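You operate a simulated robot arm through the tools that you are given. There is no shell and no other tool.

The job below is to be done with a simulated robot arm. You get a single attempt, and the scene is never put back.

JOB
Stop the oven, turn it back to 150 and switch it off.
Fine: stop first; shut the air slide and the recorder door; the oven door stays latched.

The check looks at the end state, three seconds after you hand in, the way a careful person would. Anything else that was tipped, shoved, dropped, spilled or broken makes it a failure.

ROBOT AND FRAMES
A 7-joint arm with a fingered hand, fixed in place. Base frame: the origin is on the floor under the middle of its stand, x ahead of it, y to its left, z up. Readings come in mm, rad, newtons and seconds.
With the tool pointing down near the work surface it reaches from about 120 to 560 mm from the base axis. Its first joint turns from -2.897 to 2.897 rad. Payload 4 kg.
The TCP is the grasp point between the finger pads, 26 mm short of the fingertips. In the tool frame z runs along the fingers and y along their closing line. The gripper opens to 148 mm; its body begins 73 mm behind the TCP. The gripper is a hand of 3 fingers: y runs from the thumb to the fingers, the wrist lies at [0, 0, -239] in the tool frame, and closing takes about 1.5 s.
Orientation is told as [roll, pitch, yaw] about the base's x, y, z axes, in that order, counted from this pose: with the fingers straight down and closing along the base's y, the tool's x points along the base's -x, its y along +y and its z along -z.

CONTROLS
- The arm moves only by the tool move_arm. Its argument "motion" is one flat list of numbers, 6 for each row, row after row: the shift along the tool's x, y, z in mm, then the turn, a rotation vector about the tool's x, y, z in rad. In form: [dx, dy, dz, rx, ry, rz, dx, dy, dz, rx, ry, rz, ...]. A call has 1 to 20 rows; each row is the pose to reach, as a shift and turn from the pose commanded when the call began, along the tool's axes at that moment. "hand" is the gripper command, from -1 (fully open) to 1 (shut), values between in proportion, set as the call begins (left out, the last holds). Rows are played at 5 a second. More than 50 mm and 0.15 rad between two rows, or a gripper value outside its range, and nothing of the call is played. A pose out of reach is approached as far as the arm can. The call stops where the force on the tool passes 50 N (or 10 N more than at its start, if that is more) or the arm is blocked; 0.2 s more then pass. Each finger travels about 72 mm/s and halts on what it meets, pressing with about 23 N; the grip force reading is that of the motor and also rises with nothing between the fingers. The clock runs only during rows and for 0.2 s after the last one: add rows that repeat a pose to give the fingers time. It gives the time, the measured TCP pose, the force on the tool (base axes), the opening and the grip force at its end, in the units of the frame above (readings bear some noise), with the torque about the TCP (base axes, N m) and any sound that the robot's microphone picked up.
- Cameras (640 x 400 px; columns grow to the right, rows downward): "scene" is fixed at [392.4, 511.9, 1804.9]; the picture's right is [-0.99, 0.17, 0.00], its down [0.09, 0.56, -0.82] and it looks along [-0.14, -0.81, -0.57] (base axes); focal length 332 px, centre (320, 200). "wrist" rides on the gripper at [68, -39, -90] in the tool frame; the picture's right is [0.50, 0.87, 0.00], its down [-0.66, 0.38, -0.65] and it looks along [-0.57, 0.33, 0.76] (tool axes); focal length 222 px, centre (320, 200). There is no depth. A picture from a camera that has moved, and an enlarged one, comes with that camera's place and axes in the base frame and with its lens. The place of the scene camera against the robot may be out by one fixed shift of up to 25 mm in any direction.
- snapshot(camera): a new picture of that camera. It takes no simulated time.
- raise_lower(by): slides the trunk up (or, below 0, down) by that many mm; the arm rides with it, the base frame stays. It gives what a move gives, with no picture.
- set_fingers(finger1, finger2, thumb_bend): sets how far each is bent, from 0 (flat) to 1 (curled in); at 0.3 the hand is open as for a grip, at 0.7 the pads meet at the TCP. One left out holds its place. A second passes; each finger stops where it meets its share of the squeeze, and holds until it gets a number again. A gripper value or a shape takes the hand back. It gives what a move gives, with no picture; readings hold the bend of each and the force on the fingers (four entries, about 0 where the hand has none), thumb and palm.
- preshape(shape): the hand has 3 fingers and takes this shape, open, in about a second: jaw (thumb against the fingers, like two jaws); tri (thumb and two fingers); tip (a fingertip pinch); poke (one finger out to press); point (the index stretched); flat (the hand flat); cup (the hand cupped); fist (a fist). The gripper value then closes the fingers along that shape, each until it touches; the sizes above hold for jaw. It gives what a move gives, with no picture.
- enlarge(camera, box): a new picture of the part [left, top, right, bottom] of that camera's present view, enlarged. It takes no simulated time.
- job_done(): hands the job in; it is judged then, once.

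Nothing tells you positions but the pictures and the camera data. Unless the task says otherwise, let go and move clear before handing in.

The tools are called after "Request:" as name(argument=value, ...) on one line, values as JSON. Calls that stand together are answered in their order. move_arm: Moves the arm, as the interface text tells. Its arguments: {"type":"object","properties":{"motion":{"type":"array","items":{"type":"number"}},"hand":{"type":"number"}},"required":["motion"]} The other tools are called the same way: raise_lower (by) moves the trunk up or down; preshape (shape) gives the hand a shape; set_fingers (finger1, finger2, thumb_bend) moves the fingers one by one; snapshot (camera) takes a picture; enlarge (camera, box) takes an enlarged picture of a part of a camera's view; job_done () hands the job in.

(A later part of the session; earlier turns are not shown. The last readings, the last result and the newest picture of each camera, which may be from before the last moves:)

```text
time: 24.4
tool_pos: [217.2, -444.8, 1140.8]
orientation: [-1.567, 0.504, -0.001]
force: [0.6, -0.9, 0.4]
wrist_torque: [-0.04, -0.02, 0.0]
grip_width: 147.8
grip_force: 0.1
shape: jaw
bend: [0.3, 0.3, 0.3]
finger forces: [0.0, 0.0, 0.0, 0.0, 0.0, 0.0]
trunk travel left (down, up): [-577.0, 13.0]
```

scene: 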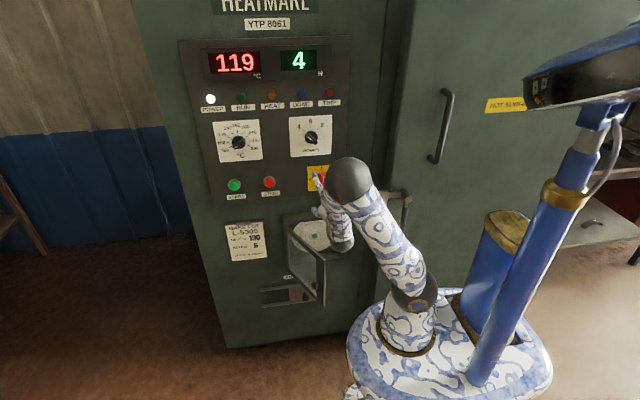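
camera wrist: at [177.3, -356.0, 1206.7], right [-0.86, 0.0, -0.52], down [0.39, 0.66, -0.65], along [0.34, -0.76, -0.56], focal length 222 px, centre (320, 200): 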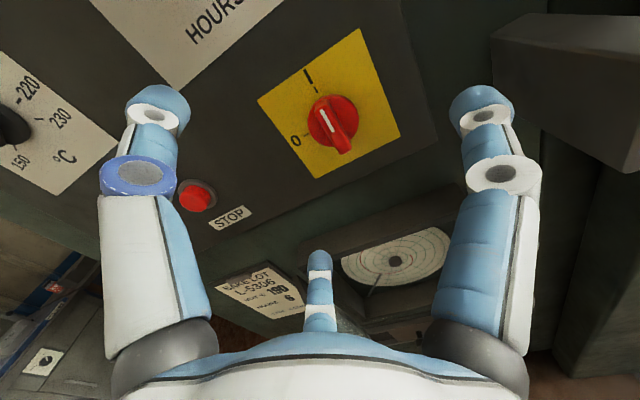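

The switch centre resolves to about (210,·,1125). I'll centre the hand on it, a bit closer to the panel, while turning the hand so its closing line is across the vertical bar.

Request:
move_arm(motion=[-0.1, 1.1, 2, 0, 0, 0.1383, -0.2, 2.3, 4, 0, 0, 0.2767, -0.2, 3.4, 6, 0, 0, 0.415, -0.3, 4.6, 8, 0, 0, 0.5533, -0.4, 5.7, 10, 0, 0, 0.6917, -0.5, 6.9, 12, 0, 0, 0.83, -0.6, 8, 14, 0, 0, 0.9683, -0.6, 9.2, 16, 0, 0, 1.1067, -0.7, 10.3, 18, 0, 0, 1.245, -0.8, 11.5, 20, 0, 0, 1.3833, -0.9, 12.6, 22, 0, 0, 1.5217, -1, 13.8, 24, 0, 0, 1.66, -1, 14.9, 26, 0, 0, 1.7983, -1.1, 16.1, 28, 0, 0, 1.9367, -1.2, 17.2, 30, 0, 0, 2.075])

Request:
snapshot(camera="scene")

Request:
snapshot(camera="wrist")

Request:
enlarge(camera="wrist", box=[240, 60, 400, 220])

```text
time: 27.6
tool_pos: [209.8, -475.9, 1125.7]
orientation: [0.259, -1.566, -1.828]
force: [0.0, -0.1, 0.1]
wrist_torque: [0.02, 0.01, -0.02]
grip_width: 147.9
grip_force: 0.0
shape: jaw
bend: [0.3, 0.3, 0.3]
finger forces: [0.0, 0.0, 0.1, 0.1, 0.0, 0.0]
trunk travel left (down, up): [-577.0, 13.0]
```

```text
taken
```

scene: 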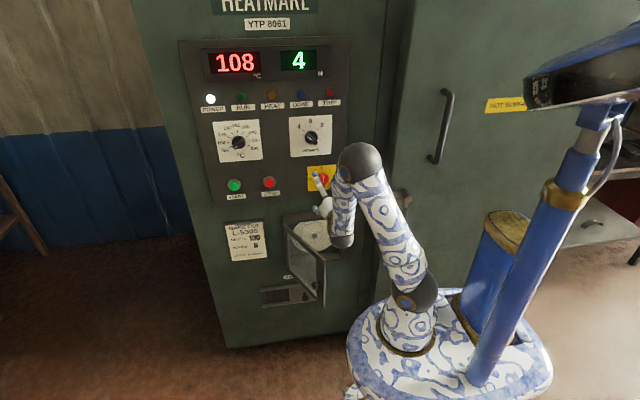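

```text
taken
camera wrist: at [170.6, -386.1, 1056.9], right [0.87, 0.0, -0.5], down [0.38, 0.65, 0.66], along [0.33, -0.76, 0.56], focal length 222 px, centre (320, 200)
```

wrist: 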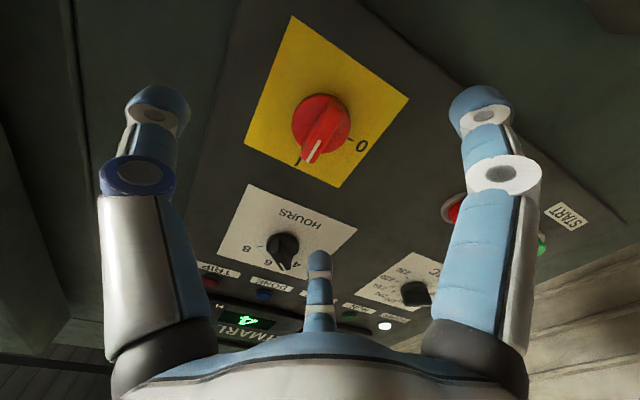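

```text
2.50 times, centred on (320, 140) of wrist
camera zoom: at [170.6, -386.1, 1056.9], right [0.87, 0.0, -0.5], down [0.38, 0.65, 0.66], along [0.33, -0.76, 0.56], focal length 555 px, centre (320, 350)
```

zoom: 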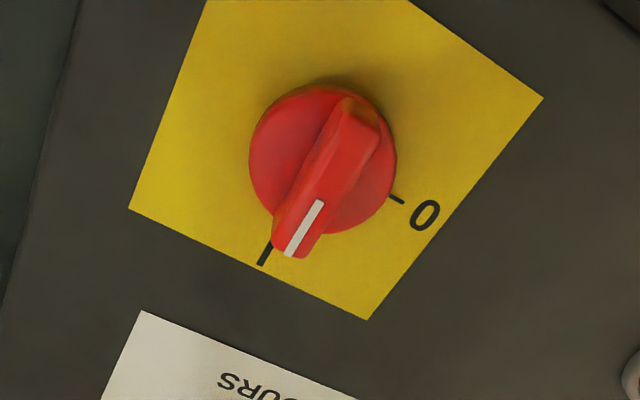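

The hand is centred on the switch with its closing line across the bar. Moving in to the same grip depth as for the dial and closing.

Request:
move_arm(motion=[0, 1, 20, 0, 0, 0, 0, 1, 38, 0, 0, 0, 0, 1, 52, 0, 0, 0, 0, 1, 62, 0, 0, 0, 0, 1, 68, 0, 0, 0])

Request:
enlarge(camera="wrist", box=[140, 60, 500, 285])

Request:
enlarge(camera="scene", box=[270, 130, 430, 230])

```text
time: 28.8
tool_pos: [209.7, -543.9, 1124.8]
orientation: [-0.475, -1.567, -1.098]
force: [1.3, -0.1, 1.0]
wrist_torque: [0.0, -0.02, 0.04]
grip_width: 147.9
grip_force: 0.2
shape: jaw
bend: [0.3, 0.3, 0.3]
finger forces: [0.0, 0.0, 0.0, 0.1, 0.0, 0.0]
trunk travel left (down, up): [-577.0, 13.0]
```

```text
1.78 times, centred on (320, 172) of wrist
camera zoom: at [171.0, -454.3, 1057.3], right [0.87, 0.0, -0.5], down [0.38, 0.65, 0.66], along [0.33, -0.76, 0.56], focal length 395 px, centre (320, 249)
```

zoom: 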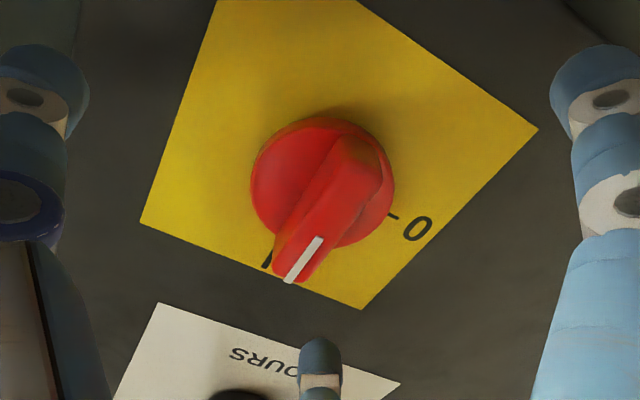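

```text
4.00 times, centred on (350, 180) of scene
camera zoom: at [392.4, 511.9, 1804.9], right [-0.99, 0.17, 0.0], down [0.09, 0.56, -0.82], along [-0.14, -0.81, -0.57], focal length 1329 px, centre (200, 280)
```

zoom: 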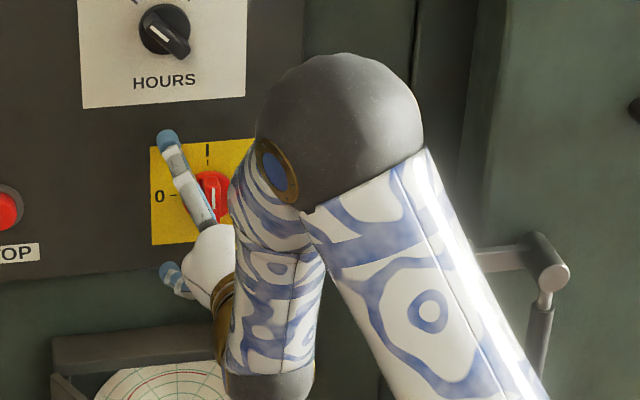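

Aligned. The forearm only overlaps the door handle visually; it is well in front of it. Closing the fingers on the switch bar.

Request:
move_arm(motion=[0, 0, 0, 0, 0, 0, 0, 0, 0, 0, 0, 0, 0, 0, 0, 0, 0, 0, 0, 0, 0, 0, 0, 0, 0, 0, 0, 0, 0, 0, 0, 0, 0, 0, 0, 0, 0, 0, 0, 0, 0, 0], hand=1)

Request:
enlarge(camera="wrist", box=[200, 80, 440, 230])

```text
time: 30.4
tool_pos: [209.6, -544.1, 1126.1]
orientation: [-0.611, -1.567, -0.964]
force: [-0.3, 0.4, 0.4]
wrist_torque: [0.0, 0.01, -0.18]
grip_width: 12.7
grip_force: 23.0
shape: jaw
bend: [0.77, 0.77, 0.7]
finger forces: [14.3, 14.6, 0.0, 0.0, 28.2, 0.0]
trunk travel left (down, up): [-577.0, 13.0]
```

```text
2.67 times, centred on (320, 155) of wrist
camera zoom: at [170.8, -454.1, 1057.4], right [0.87, 0.0, -0.5], down [0.38, 0.65, 0.66], along [0.33, -0.76, 0.56], focal length 592 px, centre (320, 320)
```

zoom: 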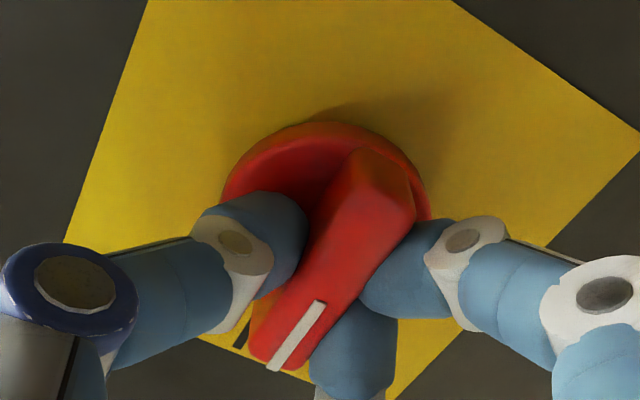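

Solid grip on the switch. Turning it 90° counter-clockwise toward 0.

Request:
move_arm(motion=[0, 0, 0, 0, 0, -0.131, 0, 0, 0, 0, 0, -0.262, 0, 0, 0, 0, 0, -0.393, 0, 0, 0, 0, 0, -0.524, 0, 0, 0, 0, 0, -0.654, 0, 0, 0, 0, 0, -0.785, 0, 0, 0, 0, 0, -0.916, 0, 0, 0, 0, 0, -1.047, 0, 0, 0, 0, 0, -1.178, 0, 0, 0, 0, 0, -1.309, 0, 0, 0, 0, 0, -1.44, 0, 0, 0, 0, 0, -1.571, 0, 0, 0, 0, 0, -1.571])

Request:
snapshot(camera="scene")

Request:
enlarge(camera="wrist", box=[200, 80, 440, 230])

```text
time: 33.2
tool_pos: [209.4, -545.1, 1125.1]
orientation: [-1.568, 0.003, 0.001]
force: [0.0, 3.5, 2.1]
wrist_torque: [-0.27, 0.03, -0.03]
grip_width: 11.1
grip_force: 22.9
shape: jaw
bend: [0.77, 0.76, 0.69]
finger forces: [16.1, 18.1, 0.0, 0.0, 29.0, 0.1]
trunk travel left (down, up): [-577.0, 13.0]
```

```text
taken
```

scene: 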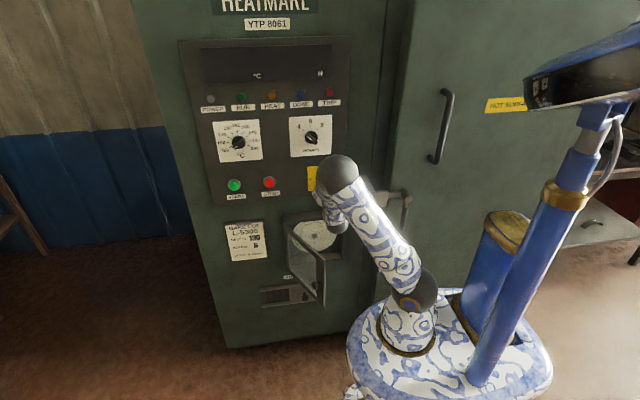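

```text
2.67 times, centred on (320, 155) of wrist
camera zoom: at [143.3, -454.3, 1164.2], right [-0.5, 0.0, -0.86], down [0.65, 0.65, -0.38], along [0.57, -0.76, -0.33], focal length 592 px, centre (320, 320)
```

zoom: 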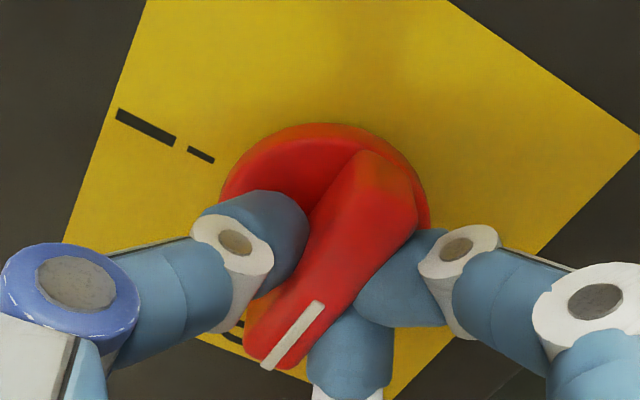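

The displays and POWER lamp are dark, so the switch is at 0. I'll release, back off and verify.

Request:
move_arm(motion=[0, 0, 0, 0, 0, 0, 0, 0, 0, 0, 0, 0, 0, 0, 0, 0, 0, 0, 0, 0, 0, 0, 0, 0, 0, 0, 0, 0, 0, 0, 0, 0, 0, 0, 0, 0, 0, 0, 0, 0, 0, 0, 0, 0, -20, 0, 0, 0, 0, 0, -45, 0, 0, 0, 0, 0, -75, 0, 0, 0, 0, 0, -90, 0, 0, 0], hand=-1)

Request:
snapshot(camera="wrist")

Request:
enlarge(camera="scene", box=[180, 30, 360, 142])

Request:
enlarge(camera="wrist", box=[240, 40, 420, 220])

```text
time: 35.6
tool_pos: [208.7, -454.5, 1125.7]
orientation: [-1.567, 0.0, -0.001]
force: [0.4, 0.1, -0.9]
wrist_torque: [0.01, 0.02, -0.02]
grip_width: 147.8
grip_force: 0.1
shape: jaw
bend: [0.3, 0.3, 0.3]
finger forces: [0.0, 0.1, 0.0, 0.0, 0.1, 0.0]
trunk travel left (down, up): [-577.0, 13.0]
```

```text
taken
camera wrist: at [143.0, -363.8, 1163.7], right [-0.5, 0.0, -0.87], down [0.66, 0.65, -0.38], along [0.57, -0.76, -0.33], focal length 222 px, centre (320, 200)
```

wrist: 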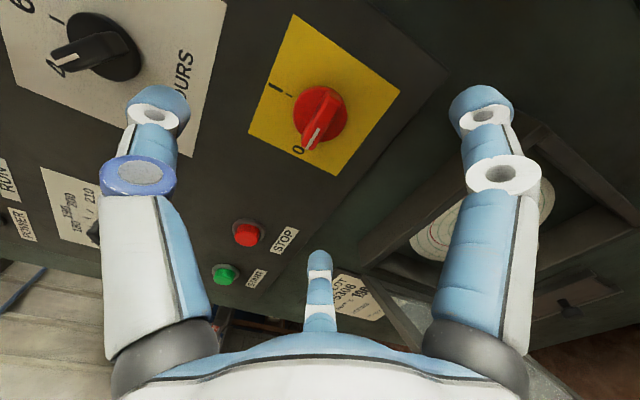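

```text
3.56 times, centred on (270, 86) of scene
camera zoom: at [392.4, 511.9, 1804.9], right [-0.99, 0.17, 0.0], down [0.09, 0.56, -0.82], along [-0.14, -0.81, -0.57], focal length 1181 px, centre (498, 605)
```

zoom: 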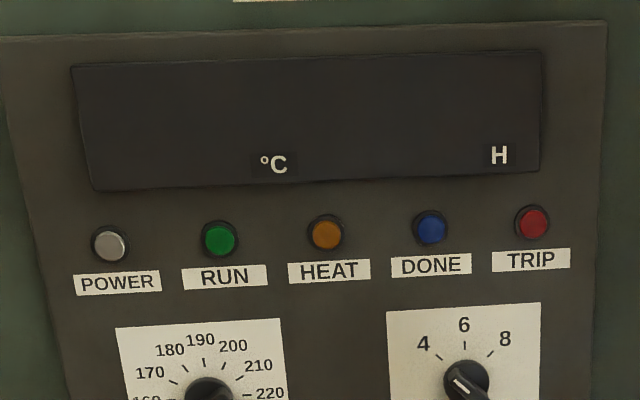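

```text
2.22 times, centred on (330, 130) of wrist
camera zoom: at [143.0, -363.8, 1163.7], right [-0.5, 0.0, -0.87], down [0.66, 0.65, -0.38], along [0.57, -0.76, -0.33], focal length 494 px, centre (298, 356)
```

zoom: 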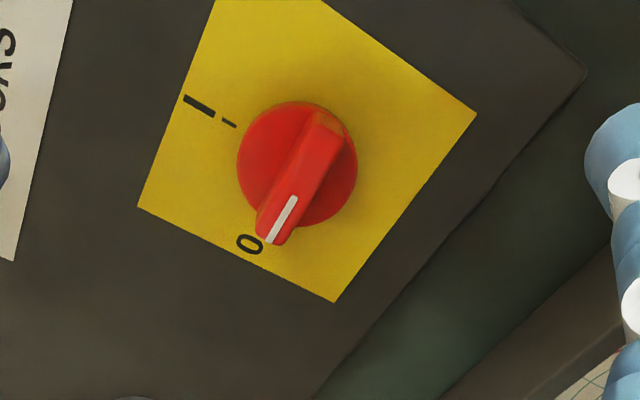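

The switch is confirmed at 0. Next is the recorder door: I'll make a poking finger again and move to its hinge side, yawed 30°, to measure the open door from close up.

Request:
preshape(shape="poke")

Request:
move_arm(motion=[-30.1, 10, -17.8, 0, 0.075, 0, -60.3, 20, -35.6, 0, 0.15, 0, -90.4, 40, -53.4, 0, 0.225, 0, -120.6, 65, -71.1, 0, 0.3, 0, -150.7, 95, -88.9, 0, 0.374, 0, -180.9, 122, -106.7, 0, 0.449, 0, -211, 150, -124.5, 0, 0.524, 0])

Request:
snapshot(camera="scene")

Request:
snapshot(camera="wrist")

```text
time: 36.5
tool_pos: [209.7, -454.1, 1125.3]
orientation: [-1.566, 0.002, 0.0]
force: [-0.8, 0.4, 0.2]
wrist_torque: [0.0, 0.01, 0.0]
grip_width: 0.1
grip_force: 0.0
shape: poke
bend: [1.0, 1.0, 0.4]
finger forces: [0.1, 0.0, 0.1, 0.0, 0.0, 0.0]
trunk travel left (down, up): [-577.0, 13.0]
```

```text
time: 38.1
tool_pos: [420.7, -330.3, 974.3]
orientation: [-1.57, 0.004, -0.527]
force: [-0.2, -0.1, 0.0]
wrist_torque: [0.0, -0.01, -0.01]
grip_width: 0.0
grip_force: 0.0
shape: poke
bend: [1.0, 1.0, 0.4]
finger forces: [0.0, 0.1, 0.0, 0.0, 0.0, 0.0]
trunk travel left (down, up): [-577.0, 13.0]
```

```text
taken
```

scene: 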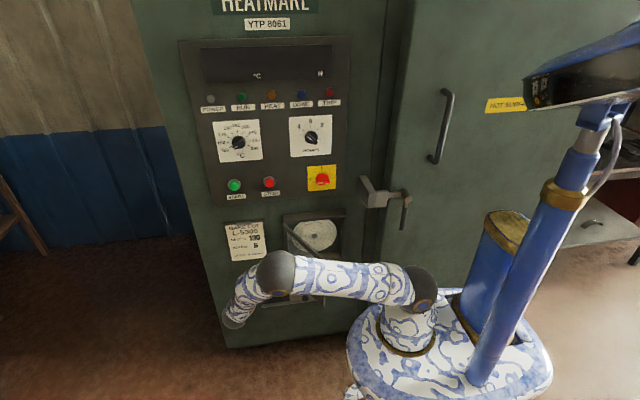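

```text
taken
camera wrist: at [408.1, -218.7, 1012.6], right [-0.43, 0.25, -0.86], down [0.89, 0.24, -0.38], along [0.11, -0.94, -0.33], focal length 222 px, centre (320, 200)
```

wrist: 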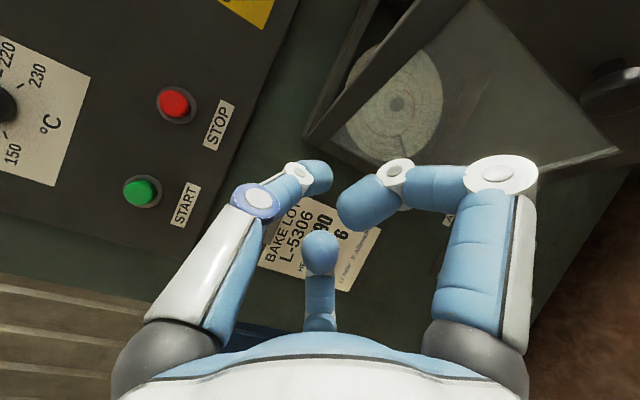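

I can now see the open recorder door from its hinge side with its knob at the right of the view. Zooming in to locate hinge, corners and frame.

Request:
enlarge(camera="wrist", box=[290, 0, 640, 200])

Request:
enlarge(camera="scene", box=[260, 200, 360, 310])

```text
1.83 times, centred on (465, 100) of wrist
camera zoom: at [408.1, -218.7, 1012.6], right [-0.43, 0.25, -0.86], down [0.89, 0.24, -0.38], along [0.11, -0.94, -0.33], focal length 406 px, centre (55, 383)
```

zoom: 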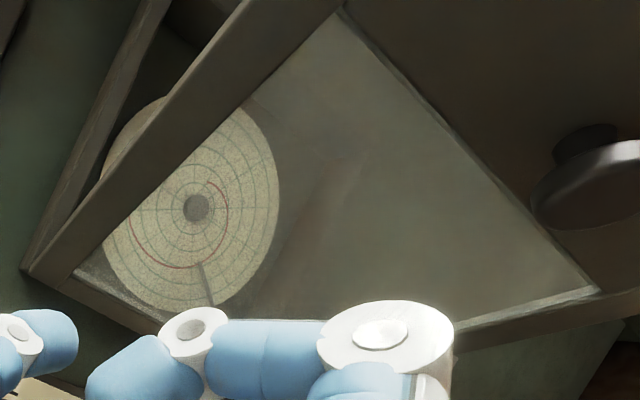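

```text
3.64 times, centred on (310, 255) of scene
camera zoom: at [392.4, 511.9, 1804.9], right [-0.99, 0.17, 0.0], down [0.09, 0.56, -0.82], along [-0.14, -0.81, -0.57], focal length 1208 px, centre (356, 0)
```

zoom: 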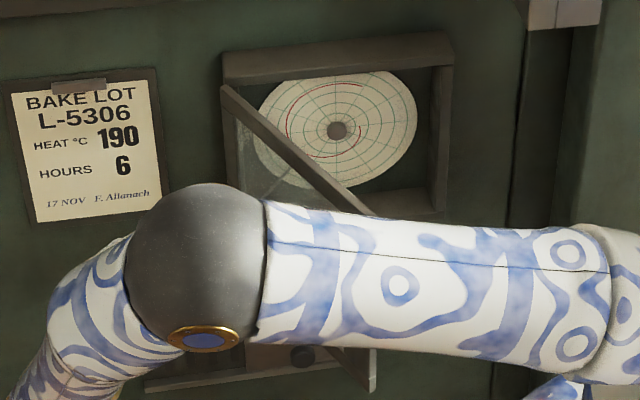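

Triangulating both views: the recorder is a box standing out to y≈-511, with the door hinge at about (376,-511), door open ~60°, free edge near (247,-292), z 710–969, knob at mid-height z≈848 and a wide frame stile at the free side. I'll bring the fingertip down in front of that stile below the knob, away from the glass.

Request:
move_arm(motion=[11.5, 36.8, -11.8, 0, 0, 0, 23, 73.6, -23.6, 0, 0, 0, 34.5, 110.4, -35.4, 0, 0, 0, 46, 147.2, -47.2, 0, 0, 0, 57.5, 184, -59, 0, 0, 0, 80, 184, -37, 0, 0, 0, 102, 184, -16, 0, 0, 0, 125, 184, 6, 0, 0, 0])

Request:
snapshot(camera="scene")

Request:
snapshot(camera="wrist")

```text
time: 39.9
tool_pos: [309.0, -272.1, 792.5]
orientation: [-1.57, 0.001, -0.524]
force: [-0.2, 0.1, 0.0]
wrist_torque: [0.02, 0.02, 0.0]
grip_width: 0.2
grip_force: 0.1
shape: poke
bend: [1.0, 1.0, 0.4]
finger forces: [0.1, 0.0, 0.1, 0.0, 0.0, 0.0]
trunk travel left (down, up): [-577.0, 13.0]
```

```text
taken
```

scene: 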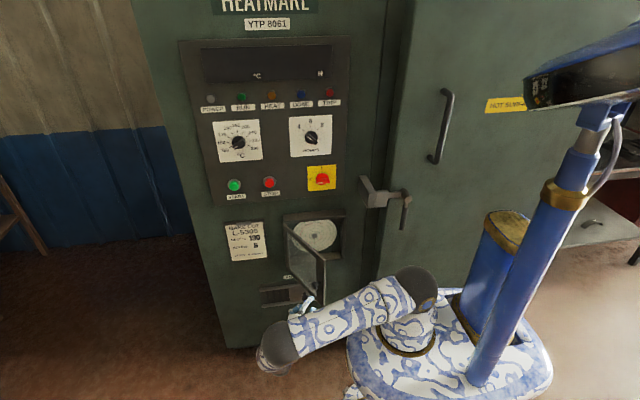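

```text
taken
camera wrist: at [295.8, -160.6, 829.9], right [-0.43, 0.25, -0.86], down [0.89, 0.24, -0.38], along [0.11, -0.94, -0.33], focal length 222 px, centre (320, 200)
```

wrist: 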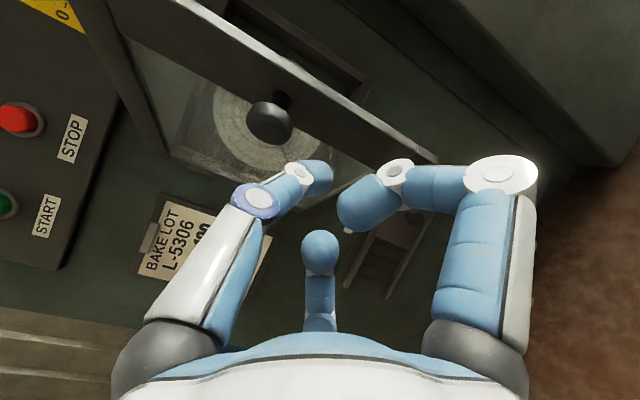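

Request:
enlarge(camera="wrist", box=[160, 30, 480, 230])

Request:
enlarge(camera="scene", box=[240, 200, 400, 320])

```text
2.00 times, centred on (320, 130) of wrist
camera zoom: at [295.8, -160.6, 829.9], right [-0.43, 0.25, -0.86], down [0.89, 0.24, -0.38], along [0.11, -0.94, -0.33], focal length 444 px, centre (320, 340)
```

zoom: 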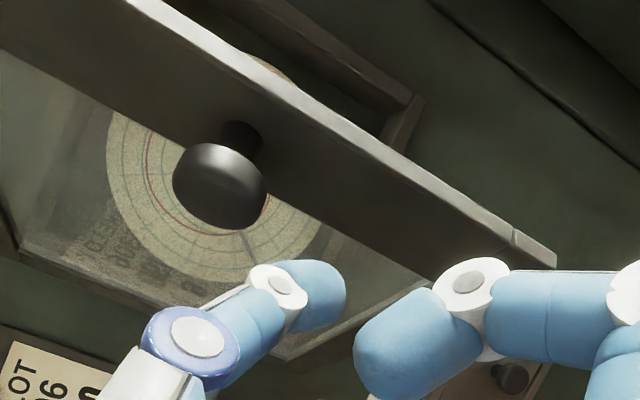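

```text
3.33 times, centred on (320, 260) of scene
camera zoom: at [392.4, 511.9, 1804.9], right [-0.99, 0.17, 0.0], down [0.09, 0.56, -0.82], along [-0.14, -0.81, -0.57], focal length 1107 px, centre (320, 0)
```

zoom: 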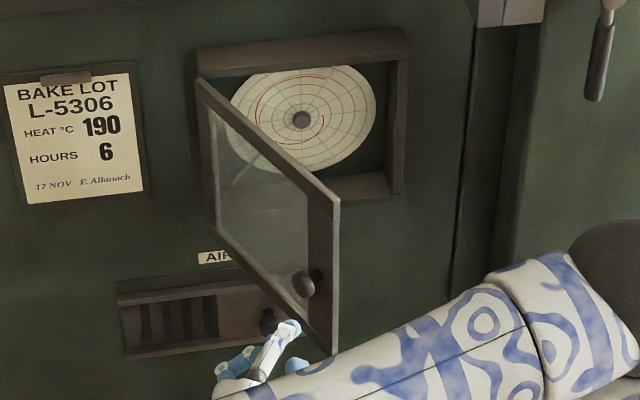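

The fingertip is lined up with the middle of the free stile, below the knob (knob at z≈830). I'll start the closing arc about the hinge slowly and check after the first part.

Request:
move_arm(motion=[8.4, 0, 17.4, 0, 0, 0, 12.2, 0, 26, 0, 0, 0, 16, 0, 34.4, 0, 0, 0, 22.1, 0, 44.8, 0, -0.017, 0, 28.2, 0, 55.3, 0, -0.035, 0, 33.2, 0, 66.3, 0, -0.052, 0, 38.1, 0, 77.3, 0, -0.07, 0])

Request:
enlarge(camera="wrist", box=[160, 30, 480, 230])

Request:
enlarge(camera="scene", box=[240, 200, 400, 320])

```text
time: 41.5
tool_pos: [238.2, -319.1, 792.1]
orientation: [-1.569, 0.005, -0.457]
force: [-0.4, 1.0, 0.4]
wrist_torque: [-0.01, 0.0, -0.01]
grip_width: 0.0
grip_force: 0.1
shape: poke
bend: [1.0, 1.0, 0.4]
finger forces: [0.0, 0.1, 0.0, 0.1, 0.0, 0.0]
trunk travel left (down, up): [-577.0, 13.0]
```

```text
2.00 times, centred on (320, 130) of wrist
camera zoom: at [216.4, -209.9, 830.5], right [-0.45, 0.22, -0.86], down [0.87, 0.3, -0.38], along [0.18, -0.93, -0.33], focal length 444 px, centre (320, 340)
```

zoom: 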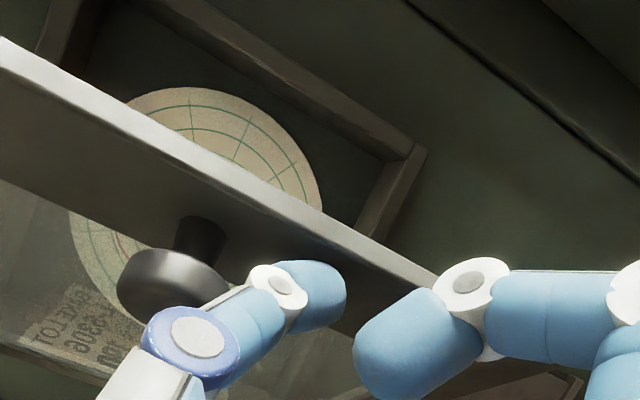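

```text
3.33 times, centred on (320, 260) of scene
camera zoom: at [392.4, 511.9, 1804.9], right [-0.99, 0.17, 0.0], down [0.09, 0.56, -0.82], along [-0.14, -0.81, -0.57], focal length 1107 px, centre (320, 0)
```

zoom: 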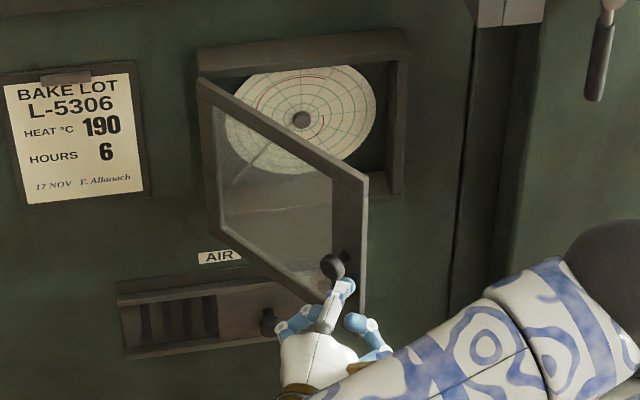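

The door follows the fingertip nicely. Continuing the arc down to about 12° open.

Request:
move_arm(motion=[4.7, 0, 11.5, 0, -0.017, 0, 9.3, 0, 22.9, 0, -0.035, 0, 12.8, 0, 34.4, 0, -0.052, 0, 16.2, 0, 46, 0, -0.07, 0, 18.3, 0, 57.8, 0, -0.087, 0, 20.4, 0, 69.6, 0, -0.105, 0, 21.6, 0, 81.6, 0, -0.131, 0, 22.7, 0, 93.6, 0, -0.157, 0, 22.6, 0, 105.5, 0, -0.183, 0, 22.3, 0, 117.4, 0, -0.209, 0, 21, 0, 129.4, 0, -0.236, 0, 19.5, 0, 141.4, 0, -0.262, 0])

Request:
snapshot(camera="wrist")

Request:
snapshot(camera="scene")

Request:
enlarge(camera="scene", box=[240, 200, 400, 320])

```text
time: 44.1
tool_pos: [157.7, -439.6, 792.2]
orientation: [-1.571, 0.004, -0.193]
force: [0.2, -0.2, 0.3]
wrist_torque: [-0.01, 0.0, 0.02]
grip_width: 0.1
grip_force: 0.1
shape: poke
bend: [1.0, 1.0, 0.4]
finger forces: [0.1, 0.0, 0.0, 0.0, 0.0, 0.0]
trunk travel left (down, up): [-577.0, 13.0]
```

```text
taken
camera wrist: at [109.2, -338.0, 829.6], right [-0.49, 0.1, -0.86], down [0.77, 0.52, -0.38], along [0.41, -0.85, -0.33], focal length 222 px, centre (320, 200)
```

wrist: 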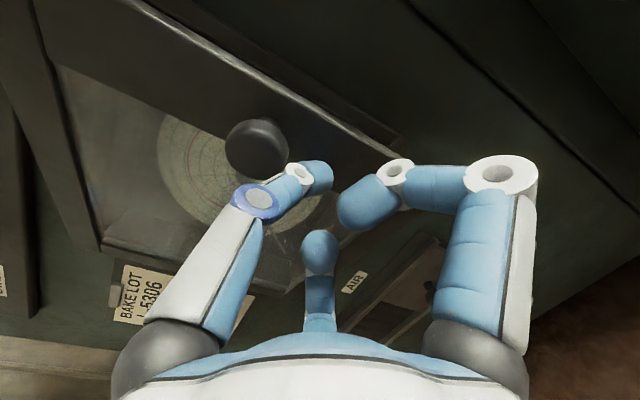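

```text
taken
```

scene: 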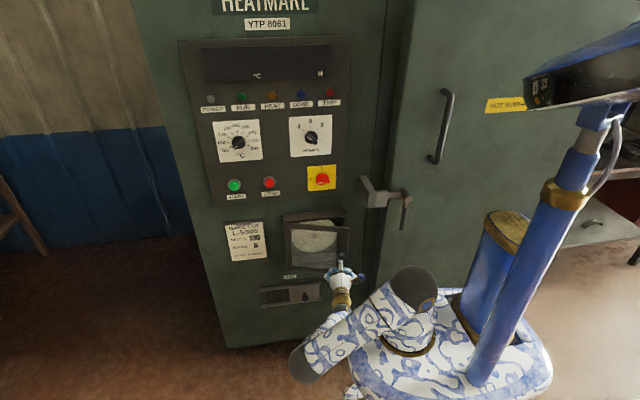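

```text
3.33 times, centred on (320, 260) of scene
camera zoom: at [392.4, 511.9, 1804.9], right [-0.99, 0.17, 0.0], down [0.09, 0.56, -0.82], along [-0.14, -0.81, -0.57], focal length 1107 px, centre (320, 0)
```

zoom: 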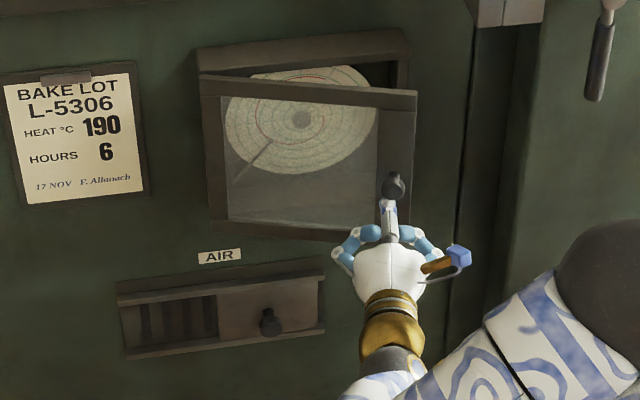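

Almost closed. I'll finish the arc and press gently at the end until it seats against the box.

Request:
move_arm(motion=[0.5, 0, 12, 0, -0.026, 0, 0.9, 0, 23.9, 0, -0.052, 0, 0.2, 0, 36, 0, -0.079, 0, -0.6, 0, 47.8, 0, -0.105, 0, -1.1, 0, 50, 0, -0.105, 0, -1.6, 0, 53, 0, -0.105, 0])

Request:
snapshot(camera="wrist")

Request:
enlarge(camera="scene", box=[240, 200, 400, 320])

```text
time: 45.5
tool_pos: [149.3, -490.8, 792.0]
orientation: [-1.571, 0.0, -0.086]
force: [0.6, 0.4, -0.3]
wrist_torque: [0.0, 0.04, 0.01]
grip_width: 0.0
grip_force: 0.1
shape: poke
bend: [1.0, 1.0, 0.4]
finger forces: [0.0, 0.1, 0.0, 0.0, 0.1, 0.0]
trunk travel left (down, up): [-577.0, 13.0]
```

```text
taken
camera wrist: at [89.7, -396.1, 830.0], right [-0.5, 0.04, -0.86], down [0.71, 0.59, -0.38], along [0.5, -0.8, -0.33], focal length 222 px, centre (320, 200)
```

wrist: 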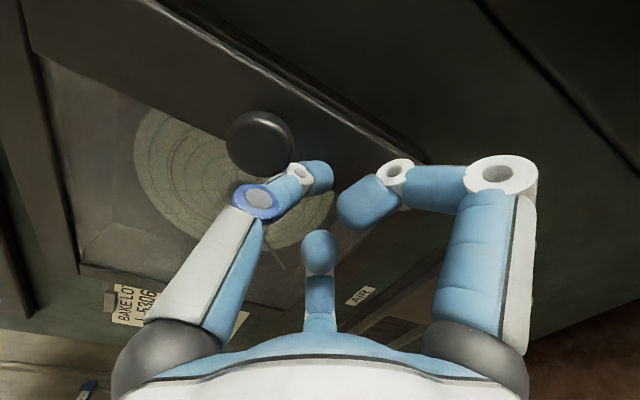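

```text
3.33 times, centred on (320, 260) of scene
camera zoom: at [392.4, 511.9, 1804.9], right [-0.99, 0.17, 0.0], down [0.09, 0.56, -0.82], along [-0.14, -0.81, -0.57], focal length 1107 px, centre (320, 0)
```

zoom: 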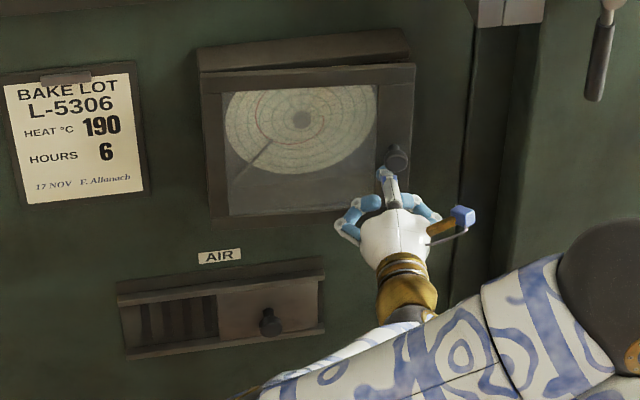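

No contact force yet and a small gap remains at the top right, so I'll keep pushing straight in with small steps.

Request:
move_arm(motion=[-0.3, 0, 4, 0, 0, 0, -0.7, 0, 8, 0, 0, 0, -1, 0, 12, 0, 0, 0, -1.3, 0, 15, 0, 0, 0, -1.6, 0, 18, 0, 0, 0])

Request:
enlarge(camera="scene", box=[260, 200, 360, 275])

Request:
enlarge(camera="wrist", box=[120, 0, 440, 200])

```text
time: 46.7
tool_pos: [149.5, -510.2, 790.9]
orientation: [-1.569, 0.004, -0.087]
force: [0.3, 0.5, 0.1]
wrist_torque: [0.01, -0.02, 0.03]
grip_width: 0.2
grip_force: 0.1
shape: poke
bend: [1.0, 1.0, 0.4]
finger forces: [0.0, 0.0, 0.0, 0.1, 0.0, 0.0]
trunk travel left (down, up): [-577.0, 13.0]
```

```text
5.33 times, centred on (310, 238) of scene
camera zoom: at [392.4, 511.9, 1804.9], right [-0.99, 0.17, 0.0], down [0.09, 0.56, -0.82], along [-0.14, -0.81, -0.57], focal length 1772 px, centre (373, 0)
```

zoom: 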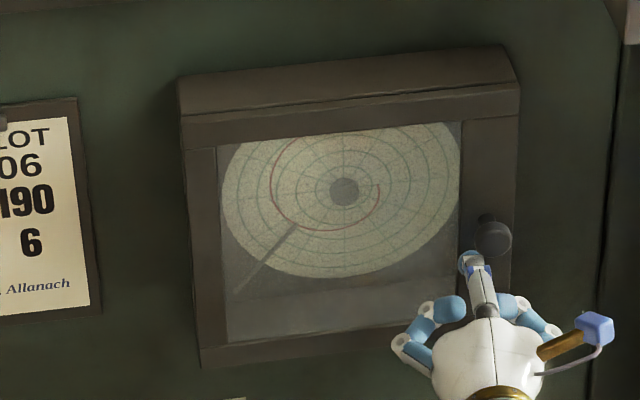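

```text
2.00 times, centred on (280, 100) of wrist
camera zoom: at [90.2, -414.0, 829.7], right [-0.5, 0.05, -0.86], down [0.71, 0.6, -0.38], along [0.5, -0.8, -0.33], focal length 444 px, centre (400, 400)
```

zoom: 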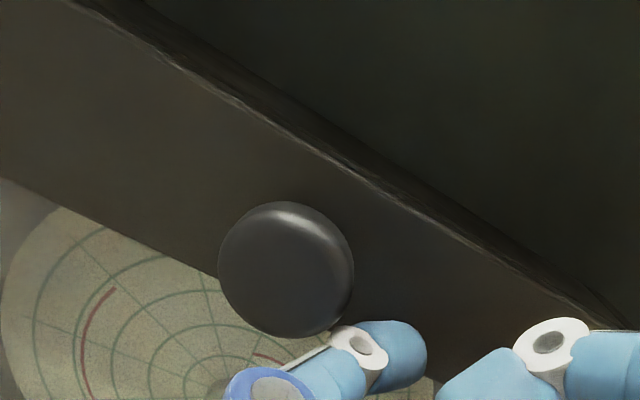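

It's nearly flush but there's still no contact force; continuing in small steps until it seats.

Request:
move_arm(motion=[-0.3, 0, 3, 0, 0, 0, -0.5, 0, 6, 0, 0, 0, -0.8, 0, 9, 0, 0, 0, -1, 0, 12, 0, 0, 0, -1.3, 0, 15, 0, 0, 0])

Request:
enlarge(camera="scene", box=[260, 200, 360, 275])

Request:
enlarge(camera="wrist", box=[120, 0, 440, 200])

```text
time: 47.9
tool_pos: [147.2, -521.9, 794.2]
orientation: [-1.573, 0.002, -0.089]
force: [-3.5, 42.9, 15.5]
wrist_torque: [0.4, 0.0, 0.07]
grip_width: 0.1
grip_force: 0.0
shape: poke
bend: [1.0, 1.0, 0.93]
finger forces: [0.0, 0.1, 0.0, 0.0, 42.7, 0.0]
trunk travel left (down, up): [-577.0, 13.0]
```

```text
5.33 times, centred on (310, 238) of scene
camera zoom: at [392.4, 511.9, 1804.9], right [-0.99, 0.17, 0.0], down [0.09, 0.56, -0.82], along [-0.14, -0.81, -0.57], focal length 1772 px, centre (373, 0)
```

zoom: 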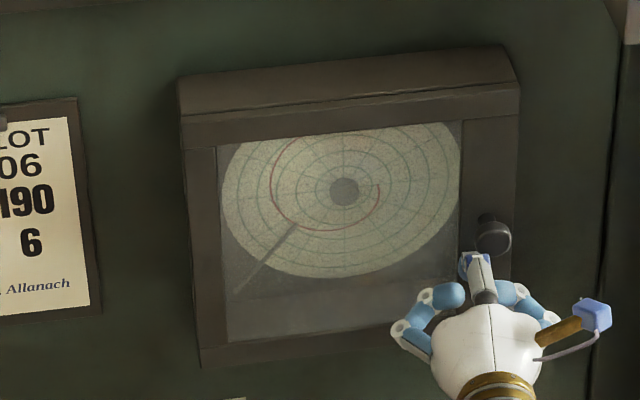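

```text
2.00 times, centred on (280, 100) of wrist
camera zoom: at [88.6, -426.0, 831.6], right [-0.5, 0.04, -0.86], down [0.71, 0.59, -0.38], along [0.5, -0.8, -0.33], focal length 444 px, centre (400, 400)
```

zoom: 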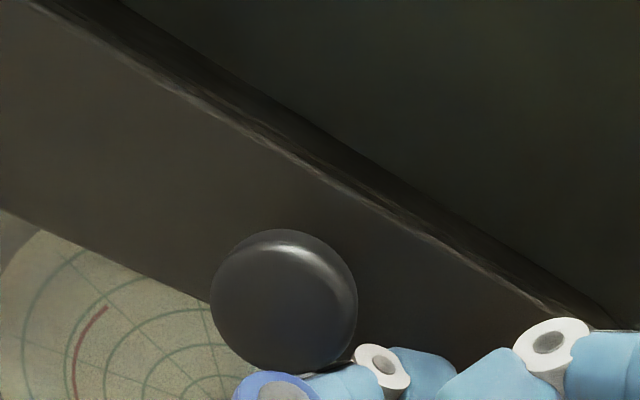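

The door is seated with 43 N on the stile. I'll back off, move sideways to the air slide's column and return to a straight heading, then look.

Request:
move_arm(motion=[0, 0, -30, 0, 0, 0, 0, 0, -70, 0, 0, 0, 0, 0, -112, 0, 0, 0, -36.4, 0, -115.2, 0, -0.022, 0, -72.7, 0, -118.4, 0, -0.044, 0, -109, 0, -121.6, 0, -0.066, 0, -145.4, 0, -124.7, 0, -0.087, 0])

Request:
preshape(shape="jaw")

Request:
snapshot(camera="scene")

Request:
snapshot(camera="wrist")

Request:
enlarge(camera="scene", box=[240, 200, 380, 320])

```text
time: 49.5
tool_pos: [304.3, -414.5, 791.4]
orientation: [-1.568, 0.004, -0.003]
force: [0.7, 0.4, -0.5]
wrist_torque: [0.02, -0.01, 0.0]
grip_width: 0.4
grip_force: 0.0
shape: poke
bend: [1.0, 1.0, 0.4]
finger forces: [0.1, 0.0, 0.1, 0.1, 0.1, 0.0]
trunk travel left (down, up): [-577.0, 13.0]
```

```text
time: 50.4
tool_pos: [303.7, -412.3, 791.7]
orientation: [-1.57, 0.001, -0.001]
force: [0.5, 0.9, 0.3]
wrist_torque: [0.02, 0.0, 0.03]
grip_width: 147.9
grip_force: 0.0
shape: jaw
bend: [0.3, 0.3, 0.3]
finger forces: [0.1, 0.1, 0.0, 0.0, 0.0, 0.0]
trunk travel left (down, up): [-577.0, 13.0]
```

```text
taken
```

scene: 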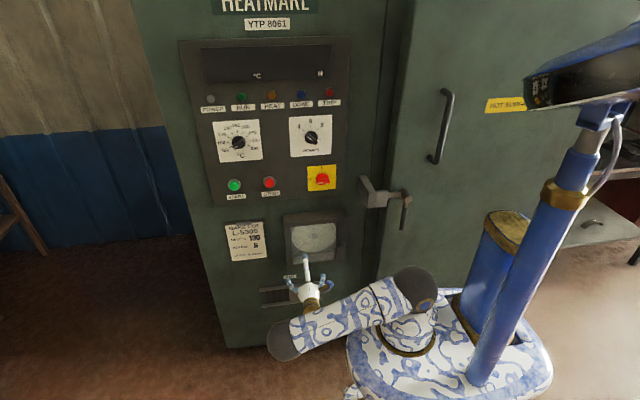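

```text
taken
camera wrist: at [236.2, -323.2, 829.3], right [-0.5, 0.0, -0.86], down [0.66, 0.65, -0.38], along [0.56, -0.76, -0.33], focal length 222 px, centre (320, 200)
```

wrist: 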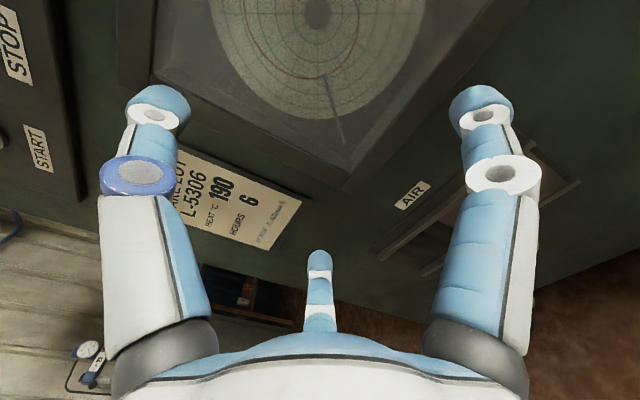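

```text
3.33 times, centred on (310, 260) of scene
camera zoom: at [392.4, 511.9, 1804.9], right [-0.99, 0.17, 0.0], down [0.09, 0.56, -0.82], along [-0.14, -0.81, -0.57], focal length 1107 px, centre (353, 0)
```

zoom: 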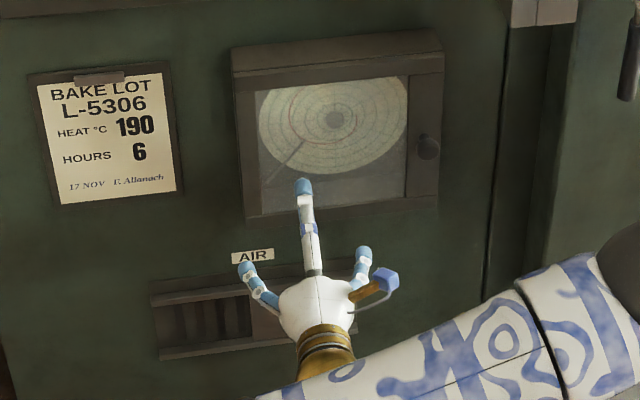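

The recorder door stays shut. Now I'll lower the trunk toward the air slide, in two stages to watch clearances.

Request:
raise_lower(by=-200)

Request:
snapshot(camera="scene")

Request:
snapshot(camera="wrist")

```text
time: 52.6
tool_pos: [303.5, -413.2, 590.5]
orientation: [-1.57, 0.002, -0.002]
force: [-0.2, -0.3, -1.0]
wrist_torque: [0.0, 0.01, 0.03]
grip_width: 147.8
grip_force: 0.0
shape: jaw
bend: [0.3, 0.3, 0.3]
finger forces: [0.1, 0.0, 0.1, 0.1, 0.0, 0.1]
trunk travel left (down, up): [-377.0, 213.0]
```

```text
taken
```

scene: 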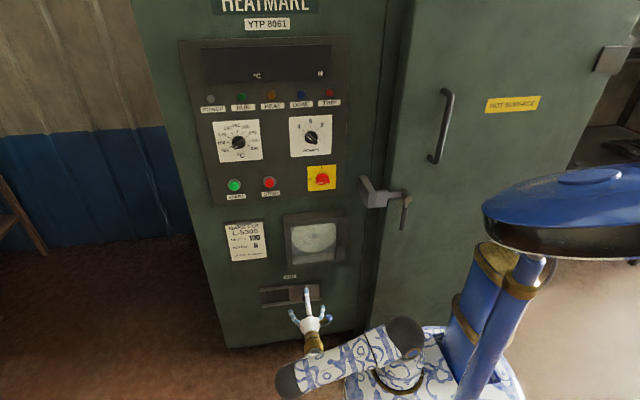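

```text
taken
camera wrist: at [236.1, -323.2, 629.3], right [-0.5, 0.0, -0.86], down [0.66, 0.65, -0.38], along [0.56, -0.76, -0.33], focal length 222 px, centre (320, 200)
```

wrist: 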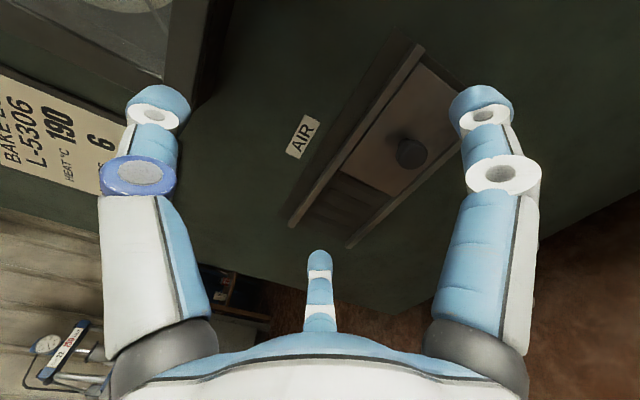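

The knob of the slide is at about (295,·,465). Lowering another 122 mm puts the hand level with it; then I'll zoom in.

Request:
raise_lower(by=-122)

Request:
snapshot(camera="scene")

Request:
snapshot(camera="wrist")

Request:
enlarge(camera="wrist", box=[200, 20, 460, 200])

Request:
enlarge(camera="scene", box=[250, 260, 350, 330])

```text
time: 54.1
tool_pos: [302.0, -413.1, 469.2]
orientation: [-1.568, 0.003, -0.001]
force: [-0.1, 0.3, 1.0]
wrist_torque: [0.01, 0.01, 0.04]
grip_width: 147.9
grip_force: 0.1
shape: jaw
bend: [0.3, 0.3, 0.3]
finger forces: [0.0, 0.0, 0.0, 0.0, 0.0, 0.1]
trunk travel left (down, up): [-255.0, 335.0]
```

```text
taken
```

scene: 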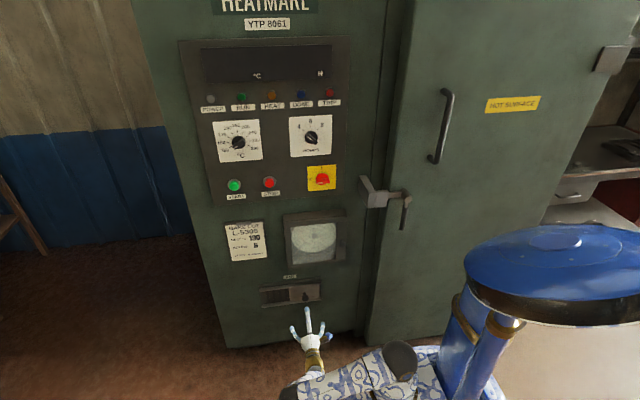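

```text
taken
camera wrist: at [235.9, -323.2, 507.2], right [-0.5, 0.0, -0.86], down [0.65, 0.65, -0.38], along [0.56, -0.76, -0.33], focal length 222 px, centre (320, 200)
```

wrist: 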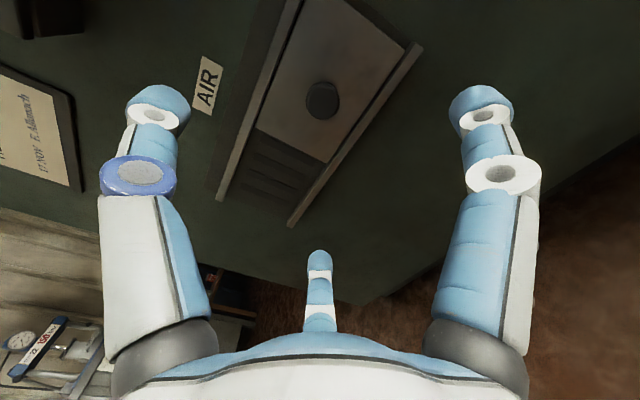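

```text
2.22 times, centred on (330, 110) of wrist
camera zoom: at [235.9, -323.2, 507.2], right [-0.5, 0.0, -0.86], down [0.65, 0.65, -0.38], along [0.56, -0.76, -0.33], focal length 494 px, centre (298, 400)
```

zoom: 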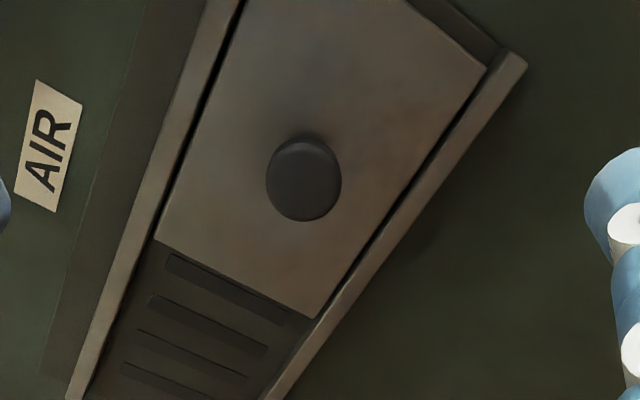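

```text
5.71 times, centred on (300, 295) of scene
camera zoom: at [392.4, 511.9, 1804.9], right [-0.99, 0.17, 0.0], down [0.09, 0.56, -0.82], along [-0.14, -0.81, -0.57], focal length 1898 px, centre (434, -343)
```

zoom: 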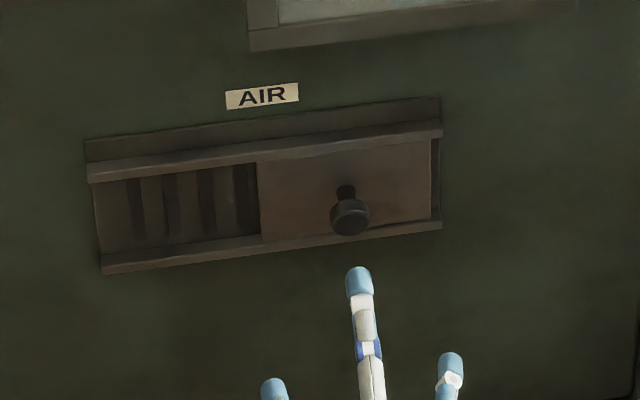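

The plate sits at the right end with its knob at about (298,-568,467); it must go left (+x) to cover the slots. I'll close the fingers into a compact cluster, go to the knob's right side (-x) and approach.

Request:
move_arm(motion=[10, 1, 0, 0, 0, 0, 20, 2, 0, 0, 0, 0, 30, 2, 0, 0, 0, 0, 40, 2, 0, 0, 0, 0, 50, 2, 10, 0, 0, 0, 60, 2, 30, 0, 0, 0, 60, 2, 60, 0, 0, 0, 60, 2, 90, 0, 0, 0, 60, 2, 100, 0, 0, 0], hand=1)

Request:
snapshot(camera="wrist")

Request:
enlarge(camera="scene", box=[250, 260, 370, 340])

```text
time: 56.1
tool_pos: [242.3, -513.4, 466.8]
orientation: [-1.571, 0.003, 0.0]
force: [1.6, -0.1, 0.5]
wrist_torque: [-0.01, 0.03, 0.01]
grip_width: 0.0
grip_force: 23.0
shape: jaw
bend: [0.7, 0.7, 0.7]
finger forces: [0.0, 0.0, 0.1, 0.0, 0.0, 0.0]
trunk travel left (down, up): [-255.0, 335.0]
```

```text
taken
camera wrist: at [175.8, -423.6, 505.2], right [-0.5, 0.0, -0.86], down [0.65, 0.65, -0.38], along [0.56, -0.76, -0.33], focal length 222 px, centre (320, 200)
```

wrist: 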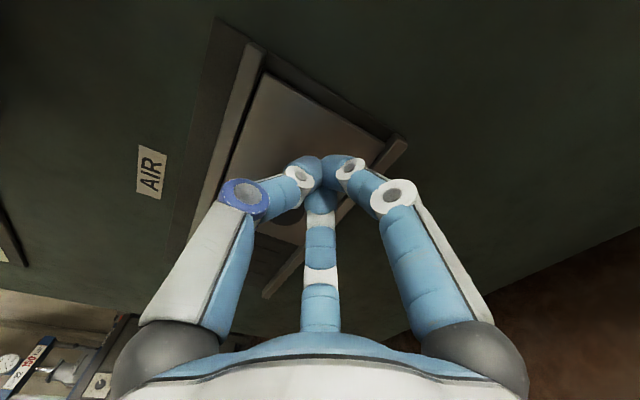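

```text
5.00 times, centred on (310, 300) of scene
camera zoom: at [392.4, 511.9, 1804.9], right [-0.99, 0.17, 0.0], down [0.09, 0.56, -0.82], along [-0.14, -0.81, -0.57], focal length 1661 px, centre (370, -300)
```

zoom: 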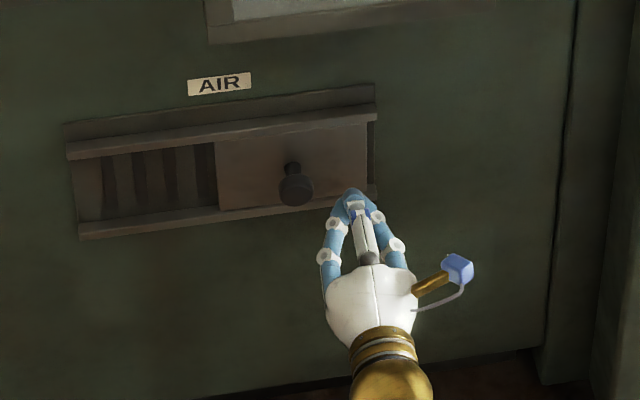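

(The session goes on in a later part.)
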